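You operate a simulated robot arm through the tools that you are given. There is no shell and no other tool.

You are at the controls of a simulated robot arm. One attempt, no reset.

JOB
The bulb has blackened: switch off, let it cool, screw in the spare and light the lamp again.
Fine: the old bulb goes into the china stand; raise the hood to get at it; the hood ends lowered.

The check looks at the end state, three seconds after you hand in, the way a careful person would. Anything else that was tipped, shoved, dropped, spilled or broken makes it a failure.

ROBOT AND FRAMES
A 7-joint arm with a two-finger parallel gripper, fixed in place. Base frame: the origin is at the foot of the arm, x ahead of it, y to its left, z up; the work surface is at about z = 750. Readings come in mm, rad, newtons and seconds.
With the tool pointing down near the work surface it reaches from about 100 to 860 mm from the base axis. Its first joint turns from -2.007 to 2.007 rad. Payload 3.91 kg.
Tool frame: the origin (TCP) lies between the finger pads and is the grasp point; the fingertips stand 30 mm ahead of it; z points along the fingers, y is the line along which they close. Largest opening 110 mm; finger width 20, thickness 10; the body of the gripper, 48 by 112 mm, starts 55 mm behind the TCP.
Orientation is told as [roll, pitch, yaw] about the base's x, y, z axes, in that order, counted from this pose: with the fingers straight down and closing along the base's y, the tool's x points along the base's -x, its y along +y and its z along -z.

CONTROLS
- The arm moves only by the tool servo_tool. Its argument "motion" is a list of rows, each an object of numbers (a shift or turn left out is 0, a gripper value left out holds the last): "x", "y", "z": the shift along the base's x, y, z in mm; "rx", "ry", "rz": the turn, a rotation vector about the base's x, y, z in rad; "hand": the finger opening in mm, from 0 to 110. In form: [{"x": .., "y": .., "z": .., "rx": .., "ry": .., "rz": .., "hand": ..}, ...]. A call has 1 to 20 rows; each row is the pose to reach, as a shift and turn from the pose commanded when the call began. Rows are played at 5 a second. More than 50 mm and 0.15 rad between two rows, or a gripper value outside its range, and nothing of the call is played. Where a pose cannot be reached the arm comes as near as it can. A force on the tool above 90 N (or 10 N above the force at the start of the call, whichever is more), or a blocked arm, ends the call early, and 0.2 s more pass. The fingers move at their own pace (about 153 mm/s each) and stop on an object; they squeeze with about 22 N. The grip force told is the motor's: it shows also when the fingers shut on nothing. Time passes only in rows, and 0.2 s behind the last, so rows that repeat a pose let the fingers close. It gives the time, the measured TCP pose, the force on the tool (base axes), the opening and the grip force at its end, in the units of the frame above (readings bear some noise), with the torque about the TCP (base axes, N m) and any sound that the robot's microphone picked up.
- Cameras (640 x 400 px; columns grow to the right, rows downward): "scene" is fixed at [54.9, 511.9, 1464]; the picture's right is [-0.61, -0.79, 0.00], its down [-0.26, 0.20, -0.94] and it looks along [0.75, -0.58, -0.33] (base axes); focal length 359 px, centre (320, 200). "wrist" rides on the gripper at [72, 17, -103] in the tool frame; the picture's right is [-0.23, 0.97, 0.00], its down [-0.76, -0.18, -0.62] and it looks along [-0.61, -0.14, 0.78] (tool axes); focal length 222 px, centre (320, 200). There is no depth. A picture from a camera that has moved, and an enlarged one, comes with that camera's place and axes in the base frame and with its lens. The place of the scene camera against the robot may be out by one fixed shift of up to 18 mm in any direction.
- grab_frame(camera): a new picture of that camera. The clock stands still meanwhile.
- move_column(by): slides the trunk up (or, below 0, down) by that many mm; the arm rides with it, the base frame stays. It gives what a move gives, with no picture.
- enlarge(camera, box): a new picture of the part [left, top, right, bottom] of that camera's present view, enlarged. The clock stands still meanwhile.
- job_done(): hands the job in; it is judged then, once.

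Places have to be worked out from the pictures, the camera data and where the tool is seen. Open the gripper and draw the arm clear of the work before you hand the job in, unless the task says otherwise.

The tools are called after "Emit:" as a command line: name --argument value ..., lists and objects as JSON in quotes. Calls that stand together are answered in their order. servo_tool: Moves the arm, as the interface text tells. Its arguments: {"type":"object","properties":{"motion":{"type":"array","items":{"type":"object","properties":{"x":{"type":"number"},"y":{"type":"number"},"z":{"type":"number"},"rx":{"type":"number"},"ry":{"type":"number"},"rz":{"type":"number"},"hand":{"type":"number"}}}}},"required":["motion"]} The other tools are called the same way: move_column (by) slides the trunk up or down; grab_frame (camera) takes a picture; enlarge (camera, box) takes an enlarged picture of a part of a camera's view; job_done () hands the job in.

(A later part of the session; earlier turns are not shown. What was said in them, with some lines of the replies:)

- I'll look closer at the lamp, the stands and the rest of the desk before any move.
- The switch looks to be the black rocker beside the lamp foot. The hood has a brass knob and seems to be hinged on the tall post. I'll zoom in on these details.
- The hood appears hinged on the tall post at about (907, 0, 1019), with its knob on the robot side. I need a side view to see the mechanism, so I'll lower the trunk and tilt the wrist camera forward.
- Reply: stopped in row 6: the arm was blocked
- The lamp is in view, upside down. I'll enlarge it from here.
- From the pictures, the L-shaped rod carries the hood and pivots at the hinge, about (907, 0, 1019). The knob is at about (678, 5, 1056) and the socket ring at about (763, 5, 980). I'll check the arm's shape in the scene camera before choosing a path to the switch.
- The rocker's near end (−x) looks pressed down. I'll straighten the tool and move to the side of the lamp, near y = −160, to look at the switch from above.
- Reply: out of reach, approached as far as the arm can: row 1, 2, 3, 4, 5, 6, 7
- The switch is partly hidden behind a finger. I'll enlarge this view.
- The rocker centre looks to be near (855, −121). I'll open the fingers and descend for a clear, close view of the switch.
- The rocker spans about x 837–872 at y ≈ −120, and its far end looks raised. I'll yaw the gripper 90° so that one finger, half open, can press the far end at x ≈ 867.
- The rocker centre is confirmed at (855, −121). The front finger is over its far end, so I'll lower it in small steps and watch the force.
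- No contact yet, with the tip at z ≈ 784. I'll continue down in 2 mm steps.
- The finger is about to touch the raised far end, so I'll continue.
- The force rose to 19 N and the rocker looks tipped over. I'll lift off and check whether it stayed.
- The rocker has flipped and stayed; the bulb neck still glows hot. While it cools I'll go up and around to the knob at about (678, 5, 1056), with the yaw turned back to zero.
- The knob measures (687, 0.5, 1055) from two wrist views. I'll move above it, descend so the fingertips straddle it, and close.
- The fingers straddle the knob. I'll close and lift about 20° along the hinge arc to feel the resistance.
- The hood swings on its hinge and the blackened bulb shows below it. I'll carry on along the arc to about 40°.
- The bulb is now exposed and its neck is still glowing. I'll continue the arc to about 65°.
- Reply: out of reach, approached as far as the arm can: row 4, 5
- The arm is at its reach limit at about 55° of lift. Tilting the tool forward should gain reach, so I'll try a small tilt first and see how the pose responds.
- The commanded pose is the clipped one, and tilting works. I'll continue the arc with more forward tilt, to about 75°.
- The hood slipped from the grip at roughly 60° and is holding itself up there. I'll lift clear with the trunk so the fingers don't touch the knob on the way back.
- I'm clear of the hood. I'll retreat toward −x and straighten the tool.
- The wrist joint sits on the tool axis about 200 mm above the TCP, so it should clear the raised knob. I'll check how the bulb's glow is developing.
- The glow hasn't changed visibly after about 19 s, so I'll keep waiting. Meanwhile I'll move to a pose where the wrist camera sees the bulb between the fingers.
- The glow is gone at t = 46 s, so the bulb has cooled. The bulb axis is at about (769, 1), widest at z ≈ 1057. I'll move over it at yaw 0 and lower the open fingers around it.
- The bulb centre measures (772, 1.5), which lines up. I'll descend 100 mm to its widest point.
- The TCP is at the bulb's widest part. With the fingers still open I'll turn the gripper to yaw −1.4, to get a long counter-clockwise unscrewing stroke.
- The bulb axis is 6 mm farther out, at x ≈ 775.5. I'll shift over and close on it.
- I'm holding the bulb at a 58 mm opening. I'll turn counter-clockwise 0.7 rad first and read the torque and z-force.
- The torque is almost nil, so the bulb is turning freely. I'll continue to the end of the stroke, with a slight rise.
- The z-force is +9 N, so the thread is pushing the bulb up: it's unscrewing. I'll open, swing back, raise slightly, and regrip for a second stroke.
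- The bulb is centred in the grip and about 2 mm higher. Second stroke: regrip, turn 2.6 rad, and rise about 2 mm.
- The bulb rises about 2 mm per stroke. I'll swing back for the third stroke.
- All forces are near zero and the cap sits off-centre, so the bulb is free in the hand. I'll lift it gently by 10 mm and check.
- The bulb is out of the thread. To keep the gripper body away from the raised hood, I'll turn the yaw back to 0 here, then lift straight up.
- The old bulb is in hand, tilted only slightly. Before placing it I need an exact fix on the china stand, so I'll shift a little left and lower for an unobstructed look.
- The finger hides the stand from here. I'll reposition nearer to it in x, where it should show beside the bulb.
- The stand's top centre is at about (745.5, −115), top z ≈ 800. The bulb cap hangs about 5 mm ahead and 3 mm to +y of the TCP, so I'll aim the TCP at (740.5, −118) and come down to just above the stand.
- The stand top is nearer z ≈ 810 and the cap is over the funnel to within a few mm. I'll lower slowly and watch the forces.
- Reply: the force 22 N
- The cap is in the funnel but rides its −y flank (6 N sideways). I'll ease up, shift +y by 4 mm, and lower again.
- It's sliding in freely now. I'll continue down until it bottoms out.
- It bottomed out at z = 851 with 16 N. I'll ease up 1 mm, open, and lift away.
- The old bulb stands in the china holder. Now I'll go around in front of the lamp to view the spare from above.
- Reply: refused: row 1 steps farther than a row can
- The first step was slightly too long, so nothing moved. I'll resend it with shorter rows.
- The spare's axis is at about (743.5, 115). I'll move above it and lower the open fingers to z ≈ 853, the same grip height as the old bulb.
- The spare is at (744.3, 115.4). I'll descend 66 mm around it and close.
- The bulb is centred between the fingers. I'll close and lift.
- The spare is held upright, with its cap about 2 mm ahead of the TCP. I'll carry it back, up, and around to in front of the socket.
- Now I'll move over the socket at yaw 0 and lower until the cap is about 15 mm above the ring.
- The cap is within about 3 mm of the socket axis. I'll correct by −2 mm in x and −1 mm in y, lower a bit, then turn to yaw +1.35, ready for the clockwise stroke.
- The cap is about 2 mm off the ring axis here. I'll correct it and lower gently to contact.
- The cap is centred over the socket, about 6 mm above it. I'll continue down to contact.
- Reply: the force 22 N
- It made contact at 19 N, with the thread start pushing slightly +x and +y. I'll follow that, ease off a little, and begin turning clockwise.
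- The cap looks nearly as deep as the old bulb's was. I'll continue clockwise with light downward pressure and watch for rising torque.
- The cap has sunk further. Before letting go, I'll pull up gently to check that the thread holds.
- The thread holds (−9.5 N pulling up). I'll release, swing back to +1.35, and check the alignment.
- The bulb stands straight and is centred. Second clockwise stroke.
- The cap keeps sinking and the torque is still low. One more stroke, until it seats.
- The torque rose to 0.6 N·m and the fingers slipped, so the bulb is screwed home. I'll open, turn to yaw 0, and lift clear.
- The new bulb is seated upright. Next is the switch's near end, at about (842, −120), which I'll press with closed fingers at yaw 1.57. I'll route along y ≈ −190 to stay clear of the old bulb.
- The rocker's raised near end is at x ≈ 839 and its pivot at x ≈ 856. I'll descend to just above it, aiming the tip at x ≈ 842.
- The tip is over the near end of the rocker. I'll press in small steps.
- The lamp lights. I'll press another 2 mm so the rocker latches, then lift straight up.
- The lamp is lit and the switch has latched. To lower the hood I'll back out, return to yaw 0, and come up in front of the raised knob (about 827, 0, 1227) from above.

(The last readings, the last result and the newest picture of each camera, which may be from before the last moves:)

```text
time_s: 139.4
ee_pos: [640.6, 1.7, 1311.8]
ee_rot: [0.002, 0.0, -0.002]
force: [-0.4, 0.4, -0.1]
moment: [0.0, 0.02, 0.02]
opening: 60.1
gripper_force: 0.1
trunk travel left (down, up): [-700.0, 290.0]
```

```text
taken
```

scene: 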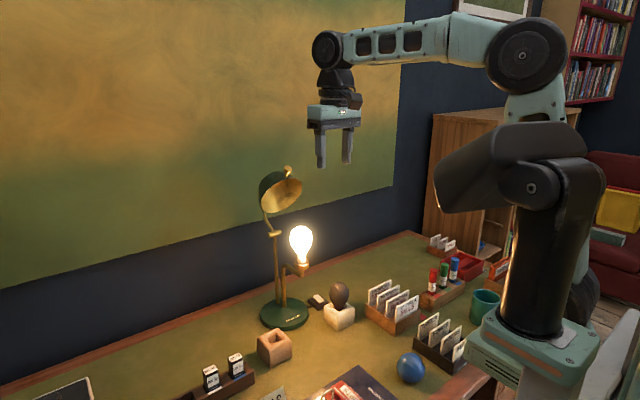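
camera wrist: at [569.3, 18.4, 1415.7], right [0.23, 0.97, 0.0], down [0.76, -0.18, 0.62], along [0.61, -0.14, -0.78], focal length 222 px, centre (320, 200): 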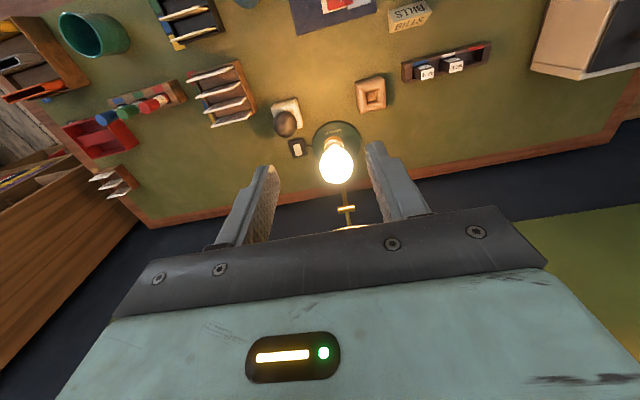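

I'll move closer, above the raised hood, to fix the knob's position with the wrist camera.

Emit:
servo_tool --motion '[{"x": 40}, {"x": 80, "y": -1}, {"x": 115, "y": -1}, {"x": 115, "y": -1}]'

Emit:
grab_frame --camera "wrist"

Emit:
enlarge --camera "wrist" --box '[260, 150, 400, 240]'

Emit:
enlarge --camera "scene" --box '[250, 90, 350, 250]'

```text
time_s: 140.4
ee_pos: [754.8, 2.2, 1308.7]
ee_rot: [0.002, 0.0, -0.002]
force: [-0.1, -0.6, 0.2]
moment: [-0.04, -0.01, 0.01]
opening: 60.0
gripper_force: 0.0
trunk travel left (down, up): [-700.0, 290.0]
```

```text
taken
camera wrist: at [683.5, 18.6, 1413.0], right [0.23, 0.97, 0.0], down [0.76, -0.18, 0.62], along [0.61, -0.14, -0.78], focal length 222 px, centre (320, 200)
```

wrist: 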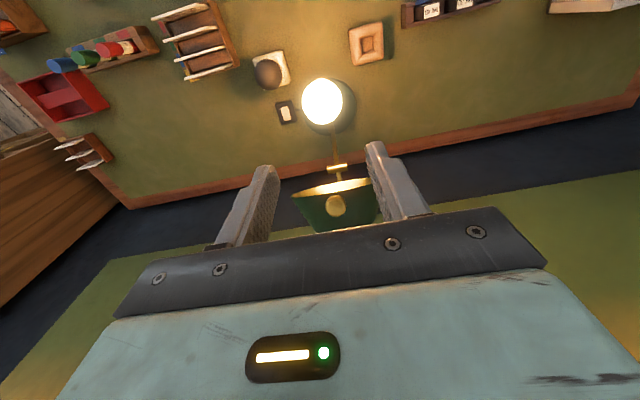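

```text
4.44 times, centred on (330, 195) of wrist
camera zoom: at [683.5, 18.6, 1413.0], right [0.23, 0.97, 0.0], down [0.76, -0.18, 0.62], along [0.61, -0.14, -0.78], focal length 987 px, centre (276, 222)
```

zoom: 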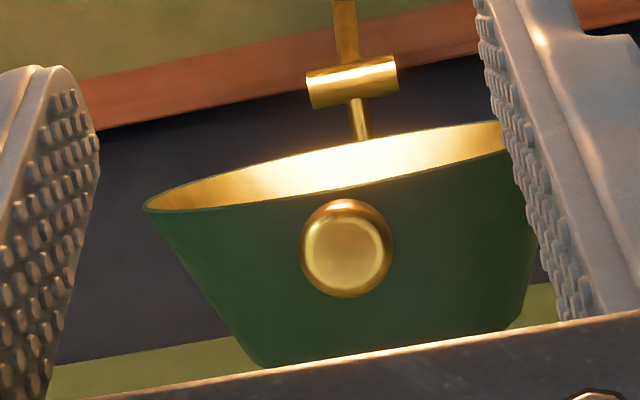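

```text
2.50 times, centred on (300, 170) of scene
camera zoom: at [54.9, 511.9, 1464.0], right [-0.61, -0.79, 0.0], down [-0.26, 0.2, -0.94], along [0.75, -0.58, -0.33], focal length 898 px, centre (370, 275)
```

zoom: 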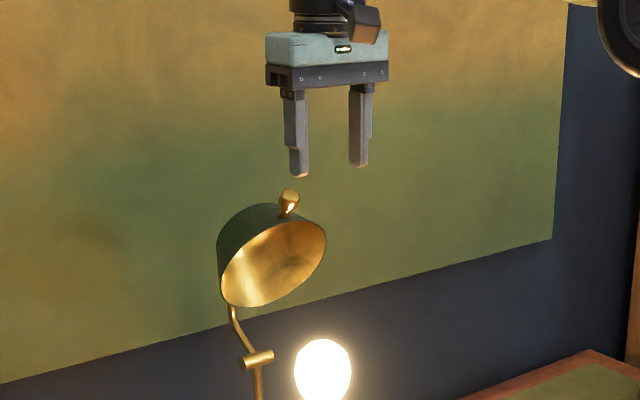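

The knob is at (836.6, 0, 1231), about 63° raised, and I'm looking straight along its axis. I'll tilt the tool by −0.4 rad and approach along that axis with open fingers.

Emit:
servo_tool --motion '[{"x": 18, "y": -0.4, "z": -5, "ry": -0.1}, {"x": 37, "y": -0.8, "z": -10, "ry": -0.2}, {"x": 50, "y": -0.8, "z": -15, "ry": -0.3}, {"x": 55.4, "y": -0.8, "z": -18.2, "ry": -0.4}, {"x": 65, "y": -0.8, "z": -41, "ry": -0.4}, {"x": 65, "y": -0.8, "z": -41, "ry": -0.4}]'

Emit:
grab_frame --camera "wrist"

Emit:
enlarge --camera "scene" --box '[250, 110, 340, 230]'

```text
time_s: 141.8
ee_pos: [822.6, -1.6, 1268.9]
ee_rot: [0.003, -0.4, -0.002]
force: [0.2, 0.5, 0.5]
moment: [-0.05, -0.02, 0.0]
opening: 60.0
gripper_force: 0.0
trunk travel left (down, up): [-700.0, 290.0]
```

```text
taken
camera wrist: at [715.7, 16.0, 1337.2], right [0.21, 0.97, 0.09], down [0.46, -0.18, 0.87], along [0.86, -0.14, -0.48], focal length 222 px, centre (320, 200)
```

wrist: 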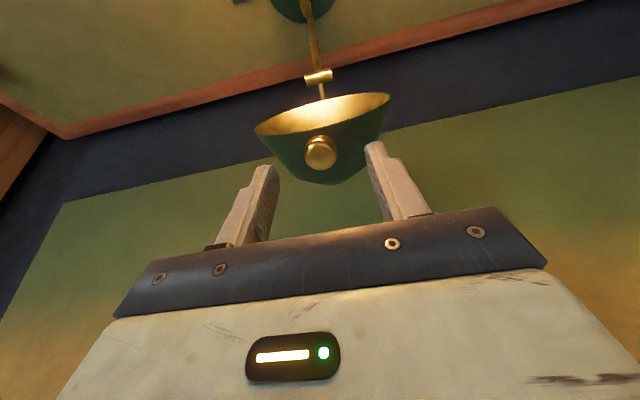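

```text
3.33 times, centred on (295, 170) of scene
camera zoom: at [54.9, 511.9, 1464.0], right [-0.61, -0.79, 0.0], down [-0.26, 0.2, -0.94], along [0.75, -0.58, -0.33], focal length 1197 px, centre (403, 300)
```

zoom: 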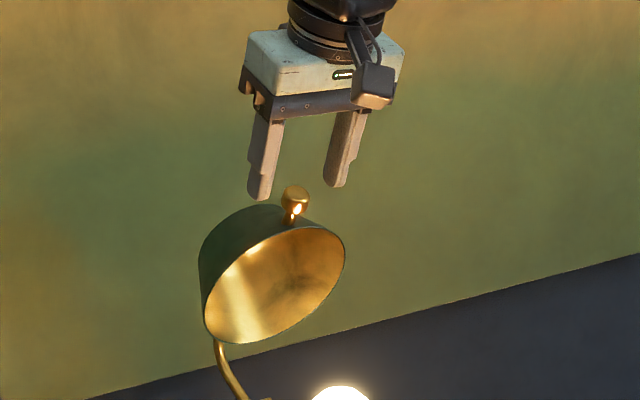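

The knob lies on the tool axis, about 42 mm ahead. I'll advance 28 mm along the tool axis and close on it.

Emit:
servo_tool --motion '[{"x": 5.5, "z": -13}, {"x": 11, "z": -26}, {"x": 11, "z": -26}]'

Emit:
enlarge --camera "scene" --box '[250, 110, 340, 230]'

Emit:
grab_frame --camera "wrist"

```text
time_s: 142.6
ee_pos: [830.6, -0.7, 1242.6]
ee_rot: [0.005, -0.4, -0.001]
force: [-0.3, 0.0, 0.1]
moment: [-0.01, -0.01, 0.0]
opening: 60.0
gripper_force: 0.0
trunk travel left (down, up): [-700.0, 290.0]
```

```text
3.33 times, centred on (295, 170) of scene
camera zoom: at [54.9, 511.9, 1464.0], right [-0.61, -0.79, 0.0], down [-0.26, 0.2, -0.94], along [0.75, -0.58, -0.33], focal length 1197 px, centre (403, 300)
```

zoom: 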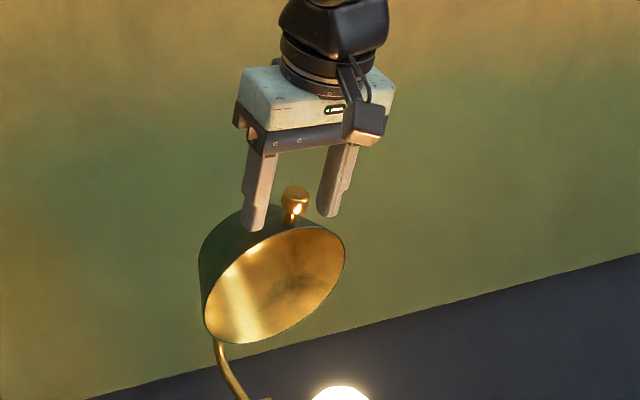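

```text
taken
camera wrist: at [726.0, 16.8, 1310.4], right [0.21, 0.97, 0.09], down [0.46, -0.18, 0.87], along [0.86, -0.14, -0.48], focal length 222 px, centre (320, 200)
```

wrist: 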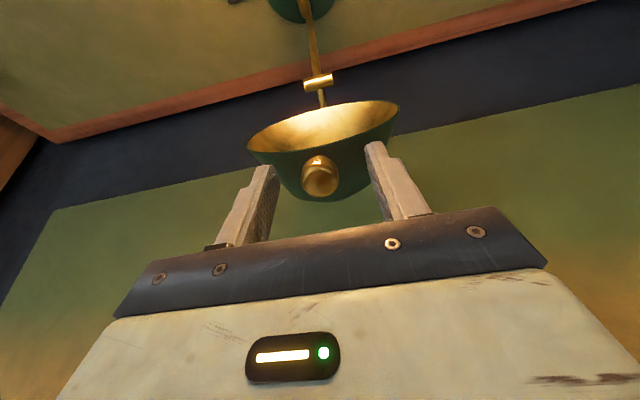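

The fingers straddle the knob. I'll close and draw it back down along the hinge arc for the first 15°.

Emit:
servo_tool --motion '[{"hand": 10}, {"hand": 10}, {"hand": 10}, {"x": -8.5, "z": -3.2, "ry": 0.025}, {"x": -17.3, "z": -6.9, "ry": 0.05}, {"x": -25.5, "z": -10.8, "ry": 0.075}, {"x": -34, "z": -15, "ry": 0.1}]'

Emit:
enlarge --camera "scene" --box '[250, 110, 340, 270]'

```text
time_s: 144.2
ee_pos: [798.0, -0.8, 1228.5]
ee_rot: [0.004, -0.3, -0.001]
force: [9.2, 7.9, -1.6]
moment: [0.07, -1.4, 0.02]
opening: 21.3
gripper_force: 45.4
trunk travel left (down, up): [-700.0, 290.0]
```

```text
2.50 times, centred on (295, 190) of scene
camera zoom: at [54.9, 511.9, 1464.0], right [-0.61, -0.79, 0.0], down [-0.26, 0.2, -0.94], along [0.75, -0.58, -0.33], focal length 898 px, centre (382, 225)
```

zoom: 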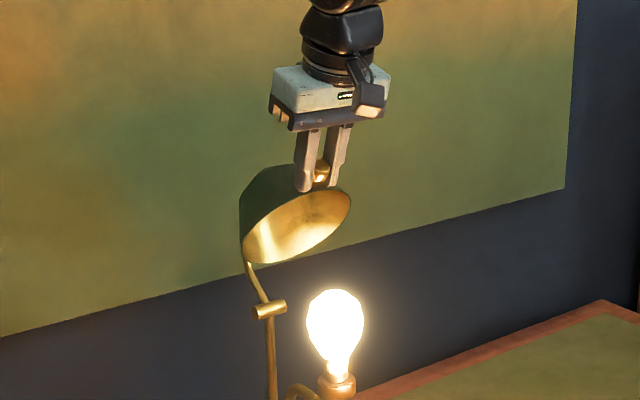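

The hood follows. I'll continue down the arc to about 23°, returning the tool to vertical on the way.

Emit:
servo_tool --motion '[{"x": -8, "z": -4.7, "ry": 0.025}, {"x": -15.9, "z": -9.6, "ry": 0.05}, {"x": -23.5, "z": -15, "ry": 0.075}, {"x": -30.8, "z": -20.8, "ry": 0.1}, {"x": -37.9, "z": -26.9, "ry": 0.125}, {"x": -44.7, "z": -33.3, "ry": 0.15}, {"x": -51.2, "z": -40, "ry": 0.175}, {"x": -57.4, "z": -47, "ry": 0.2}, {"x": -63.3, "z": -54.3, "ry": 0.225}, {"x": -68.9, "z": -61.9, "ry": 0.25}, {"x": -74.1, "z": -69.8, "ry": 0.275}, {"x": -79, "z": -77.9, "ry": 0.3}]'

Emit:
enlarge --camera "scene" --box '[250, 130, 350, 280]'

```text
time_s: 146.8
ee_pos: [719.4, 0.3, 1150.5]
ee_rot: [0.004, 0.001, -0.001]
force: [-0.6, 11.3, 7.8]
moment: [0.12, -1.36, 0.07]
opening: 21.4
gripper_force: 45.0
trunk travel left (down, up): [-700.0, 290.0]
```

```text
2.67 times, centred on (300, 205) of scene
camera zoom: at [54.9, 511.9, 1464.0], right [-0.61, -0.79, 0.0], down [-0.26, 0.2, -0.94], along [0.75, -0.58, -0.33], focal length 958 px, centre (373, 187)
```

zoom: 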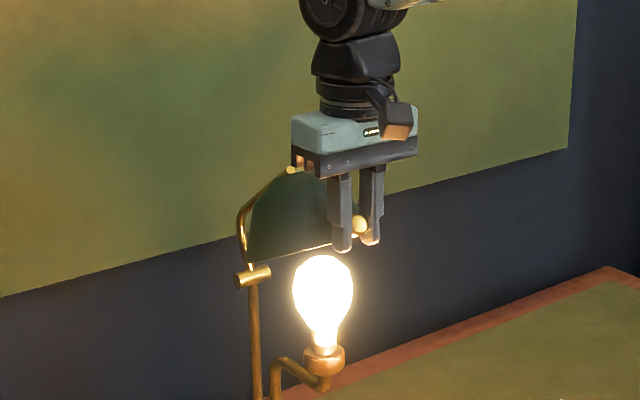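

Nearly down. I'll finish the arc to the rest position.

Emit:
servo_tool --motion '[{"x": -4.8, "z": -8.4}, {"x": -9.4, "z": -16.9}, {"x": -13.5, "z": -25.6}, {"x": -17.4, "z": -34.5}, {"x": -20.7, "z": -43.6}, {"x": -23.8, "z": -52.8}, {"x": -26.3, "z": -62.1}, {"x": -28.5, "z": -71.5}, {"x": -29.5, "z": -77}, {"x": -30.4, "z": -81.8}]'

Emit:
enlarge --camera "scene" --box '[250, 150, 350, 300]'

```text
time_s: 149.0
ee_pos: [688.8, 0.2, 1068.1]
ee_rot: [0.0, 0.001, -0.002]
force: [-6.2, 13.5, 4.9]
moment: [0.11, -1.23, 0.03]
opening: 21.2
gripper_force: 45.4
trunk travel left (down, up): [-700.0, 290.0]
```

```text
2.67 times, centred on (300, 225) of scene
camera zoom: at [54.9, 511.9, 1464.0], right [-0.61, -0.79, 0.0], down [-0.26, 0.2, -0.94], along [0.75, -0.58, -0.33], focal length 958 px, centre (373, 133)
```

zoom: 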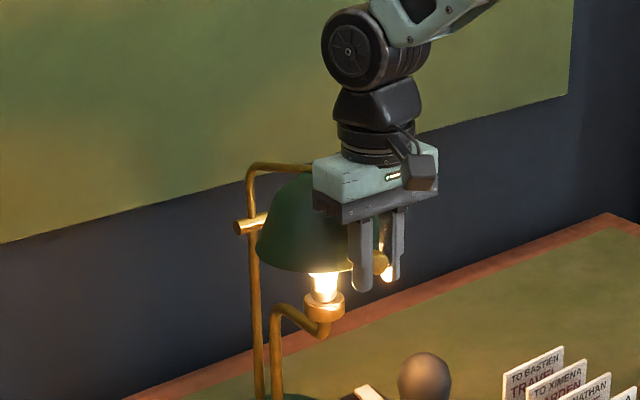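

The hood is at its original height. I'll push a few mm further to make sure it's against its lower stop.

Emit:
servo_tool --motion '[{"x": -0.4, "z": -2}, {"x": -0.7, "z": -4}, {"x": -0.9, "z": -6}]'

```text
time_s: 149.8
ee_pos: [686.6, 0.5, 1063.2]
ee_rot: [0.003, 0.001, 0.0]
force: [-11.9, 12.1, 6.8]
moment: [0.03, -1.2, 0.07]
opening: 21.5
gripper_force: 45.0
trunk travel left (down, up): [-700.0, 290.0]
```

Emit:
enlarge --camera "scene" --box '[270, 200, 350, 280]'

```text
5.00 times, centred on (310, 240) of scene
camera zoom: at [54.9, 511.9, 1464.0], right [-0.61, -0.79, 0.0], down [-0.26, 0.2, -0.94], along [0.75, -0.58, -0.33], focal length 1796 px, centre (370, 0)
```

zoom: 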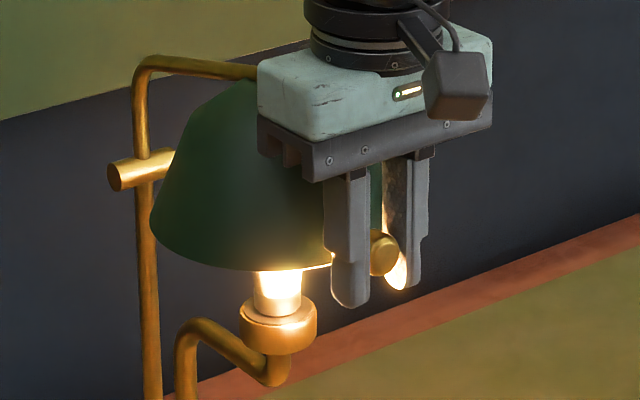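

The knob is still about 4 mm above its original place. I'll push a little more.

Emit:
servo_tool --motion '[{"z": -2}, {"z": -4}, {"z": -6}]'

Emit:
enlarge --camera "scene" --box '[270, 200, 350, 280]'

```text
time_s: 150.6
ee_pos: [687.7, 0.9, 1058.5]
ee_rot: [0.004, -0.002, 0.0]
force: [-17.7, 12.6, 25.2]
moment: [0.12, 0.91, 0.1]
opening: 21.6
gripper_force: 44.7
trunk travel left (down, up): [-700.0, 290.0]
```

```text
5.00 times, centred on (310, 240) of scene
camera zoom: at [54.9, 511.9, 1464.0], right [-0.61, -0.79, 0.0], down [-0.26, 0.2, -0.94], along [0.75, -0.58, -0.33], focal length 1796 px, centre (370, 0)
```

zoom: 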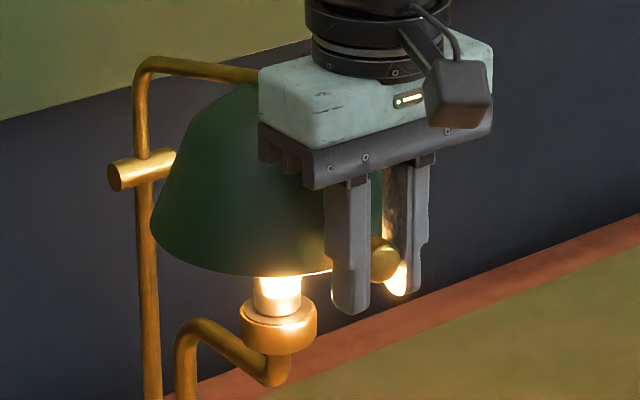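

The force stepped to 25 N and the hood matches its original place, so it's against the stop. I'll relax, open, and rise clear of the knob.

Emit:
servo_tool --motion '[{"x": 1, "z": 4}, {"x": 1, "z": 6, "hand": 40}, {"x": 1, "z": 6, "hand": 60}, {"x": 1, "z": 6, "hand": 60}, {"x": 0, "z": 30}, {"x": 0, "z": 70}, {"x": -20, "z": 105}, {"x": -60, "z": 130}, {"x": -110, "z": 130}, {"x": -160, "z": 130}]'

Emit:
enlarge --camera "scene" --box '[270, 200, 350, 280]'

Emit:
grab_frame --camera "scene"

Emit:
grab_frame --camera "wrist"

```text
time_s: 152.8
ee_pos: [525.8, -0.5, 1188.5]
ee_rot: [0.003, 0.0, -0.001]
force: [-0.3, -0.3, -0.1]
moment: [0.02, 0.05, -0.03]
opening: 60.1
gripper_force: 0.0
trunk travel left (down, up): [-700.0, 290.0]
```

```text
5.00 times, centred on (310, 240) of scene
camera zoom: at [54.9, 511.9, 1464.0], right [-0.61, -0.79, 0.0], down [-0.26, 0.2, -0.94], along [0.75, -0.58, -0.33], focal length 1796 px, centre (370, 0)
```

zoom: 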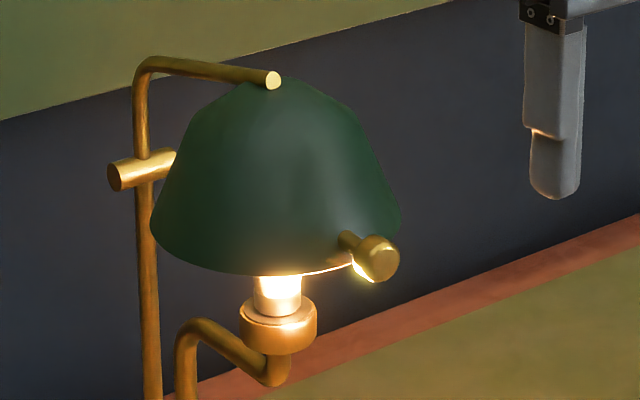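

```text
taken
```

scene: 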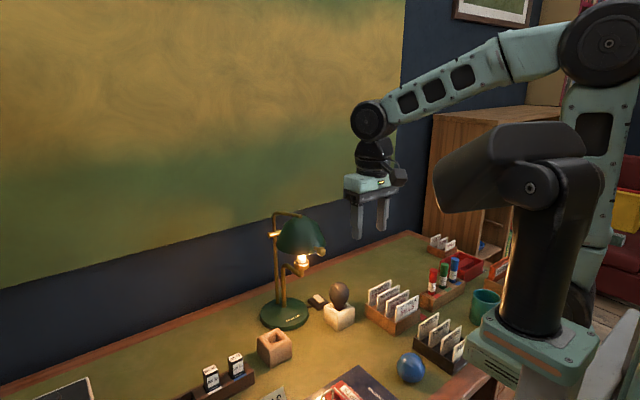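

```text
taken
camera wrist: at [454.3, 16.9, 1292.6], right [0.23, 0.97, 0.0], down [0.76, -0.18, 0.62], along [0.61, -0.14, -0.78], focal length 222 px, centre (320, 200)
```

wrist: 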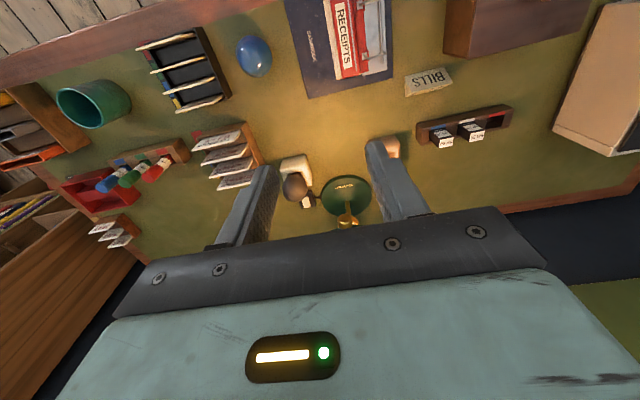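

The hood is back in its exact original place, the lamp is lit, and the old bulb is in the china stand. I'll open the gripper fully, draw back, and take a last look.

Emit:
servo_tool --motion '[{"x": -35, "z": 30, "hand": 110}, {"x": -65, "y": 30, "z": 60}, {"x": -65, "y": 60, "z": 95}, {"x": -65, "y": 60, "z": 95}, {"x": -65, "y": 60, "z": 95}]'

Emit:
enlarge --camera "scene" --box '[160, 200, 400, 400]'

Emit:
enlarge --camera "scene" --box '[360, 220, 560, 390]'

```text
refused: row 2 steps farther than a row can; nothing moved
```

```text
2.00 times, centred on (280, 300) of scene
camera zoom: at [54.9, 511.9, 1464.0], right [-0.61, -0.79, 0.0], down [-0.26, 0.2, -0.94], along [0.75, -0.58, -0.33], focal length 718 px, centre (400, 0)
```

zoom: 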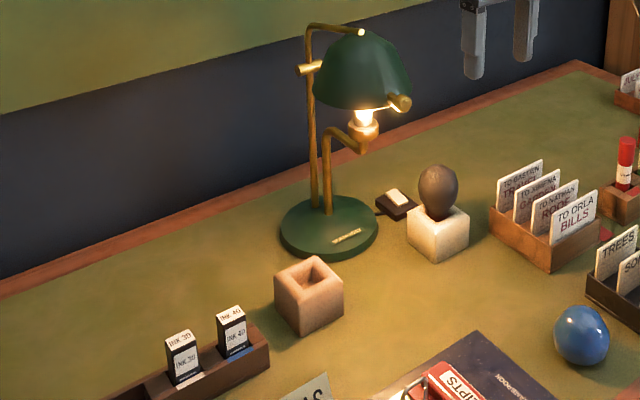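

```text
2.35 times, centred on (460, 305) of scene
camera zoom: at [54.9, 511.9, 1464.0], right [-0.61, -0.79, 0.0], down [-0.26, 0.2, -0.94], along [0.75, -0.58, -0.33], focal length 845 px, centre (-9, -47)
```

zoom: 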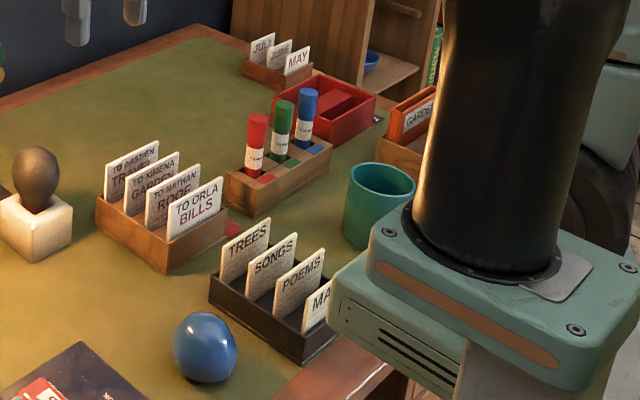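

Everything else is where it was. That last row was too long and was refused, so I'll resend it shorter and open the gripper.

Emit:
servo_tool --motion '[{"x": -25, "z": 25, "hand": 110}, {"x": -50, "y": 15, "z": 50}, {"x": -60, "y": 35, "z": 85}, {"x": -60, "y": 35, "z": 85}, {"x": -60, "y": 35, "z": 85}]'

Emit:
enlarge --camera "scene" --box '[240, 200, 400, 340]'

```text
time_s: 154.0
ee_pos: [468.4, 34.4, 1271.7]
ee_rot: [0.002, 0.001, -0.002]
force: [0.3, 0.9, -0.1]
moment: [0.02, 0.01, -0.01]
opening: 110.0
gripper_force: 0.0
trunk travel left (down, up): [-700.0, 290.0]
```

```text
2.86 times, centred on (320, 270) of scene
camera zoom: at [54.9, 511.9, 1464.0], right [-0.61, -0.79, 0.0], down [-0.26, 0.2, -0.94], along [0.75, -0.58, -0.33], focal length 1026 px, centre (320, 0)
```

zoom: 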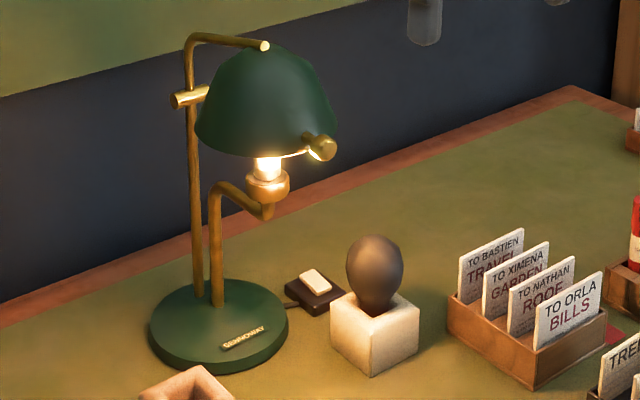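

The lamp is lit with the new bulb, the hood is down, and the old bulb stands in the china stand. The arm is clear and the gripper is open, so I'm handing in.

Emit:
job_done

```text
The job is handed in.
```

The spare bulb is screwed in and the lamp is lit again. I've handed the job in, but no verdict came back.

- **Old bulb:** I switched the lamp off and waited about 30 seconds until the glow was gone. I then unscrewed the bulb and stood it in the china stand.
- **New bulb:** I turned it until it tightened and the fingers slipped on the glass. It lit as soon as I pressed the switch, and the switch stayed on.
- **Hood:** I lowered it onto its stop, and in the picture it sits exactly where it started.
- **Rest of the desk:** Nothing else looked moved or tipped in the last pictures. The arm is drawn back with the gripper open.

While I was raising the hood, the knob slipped out of the grip at about 60°. The hood stayed up by itself and nothing was hit.
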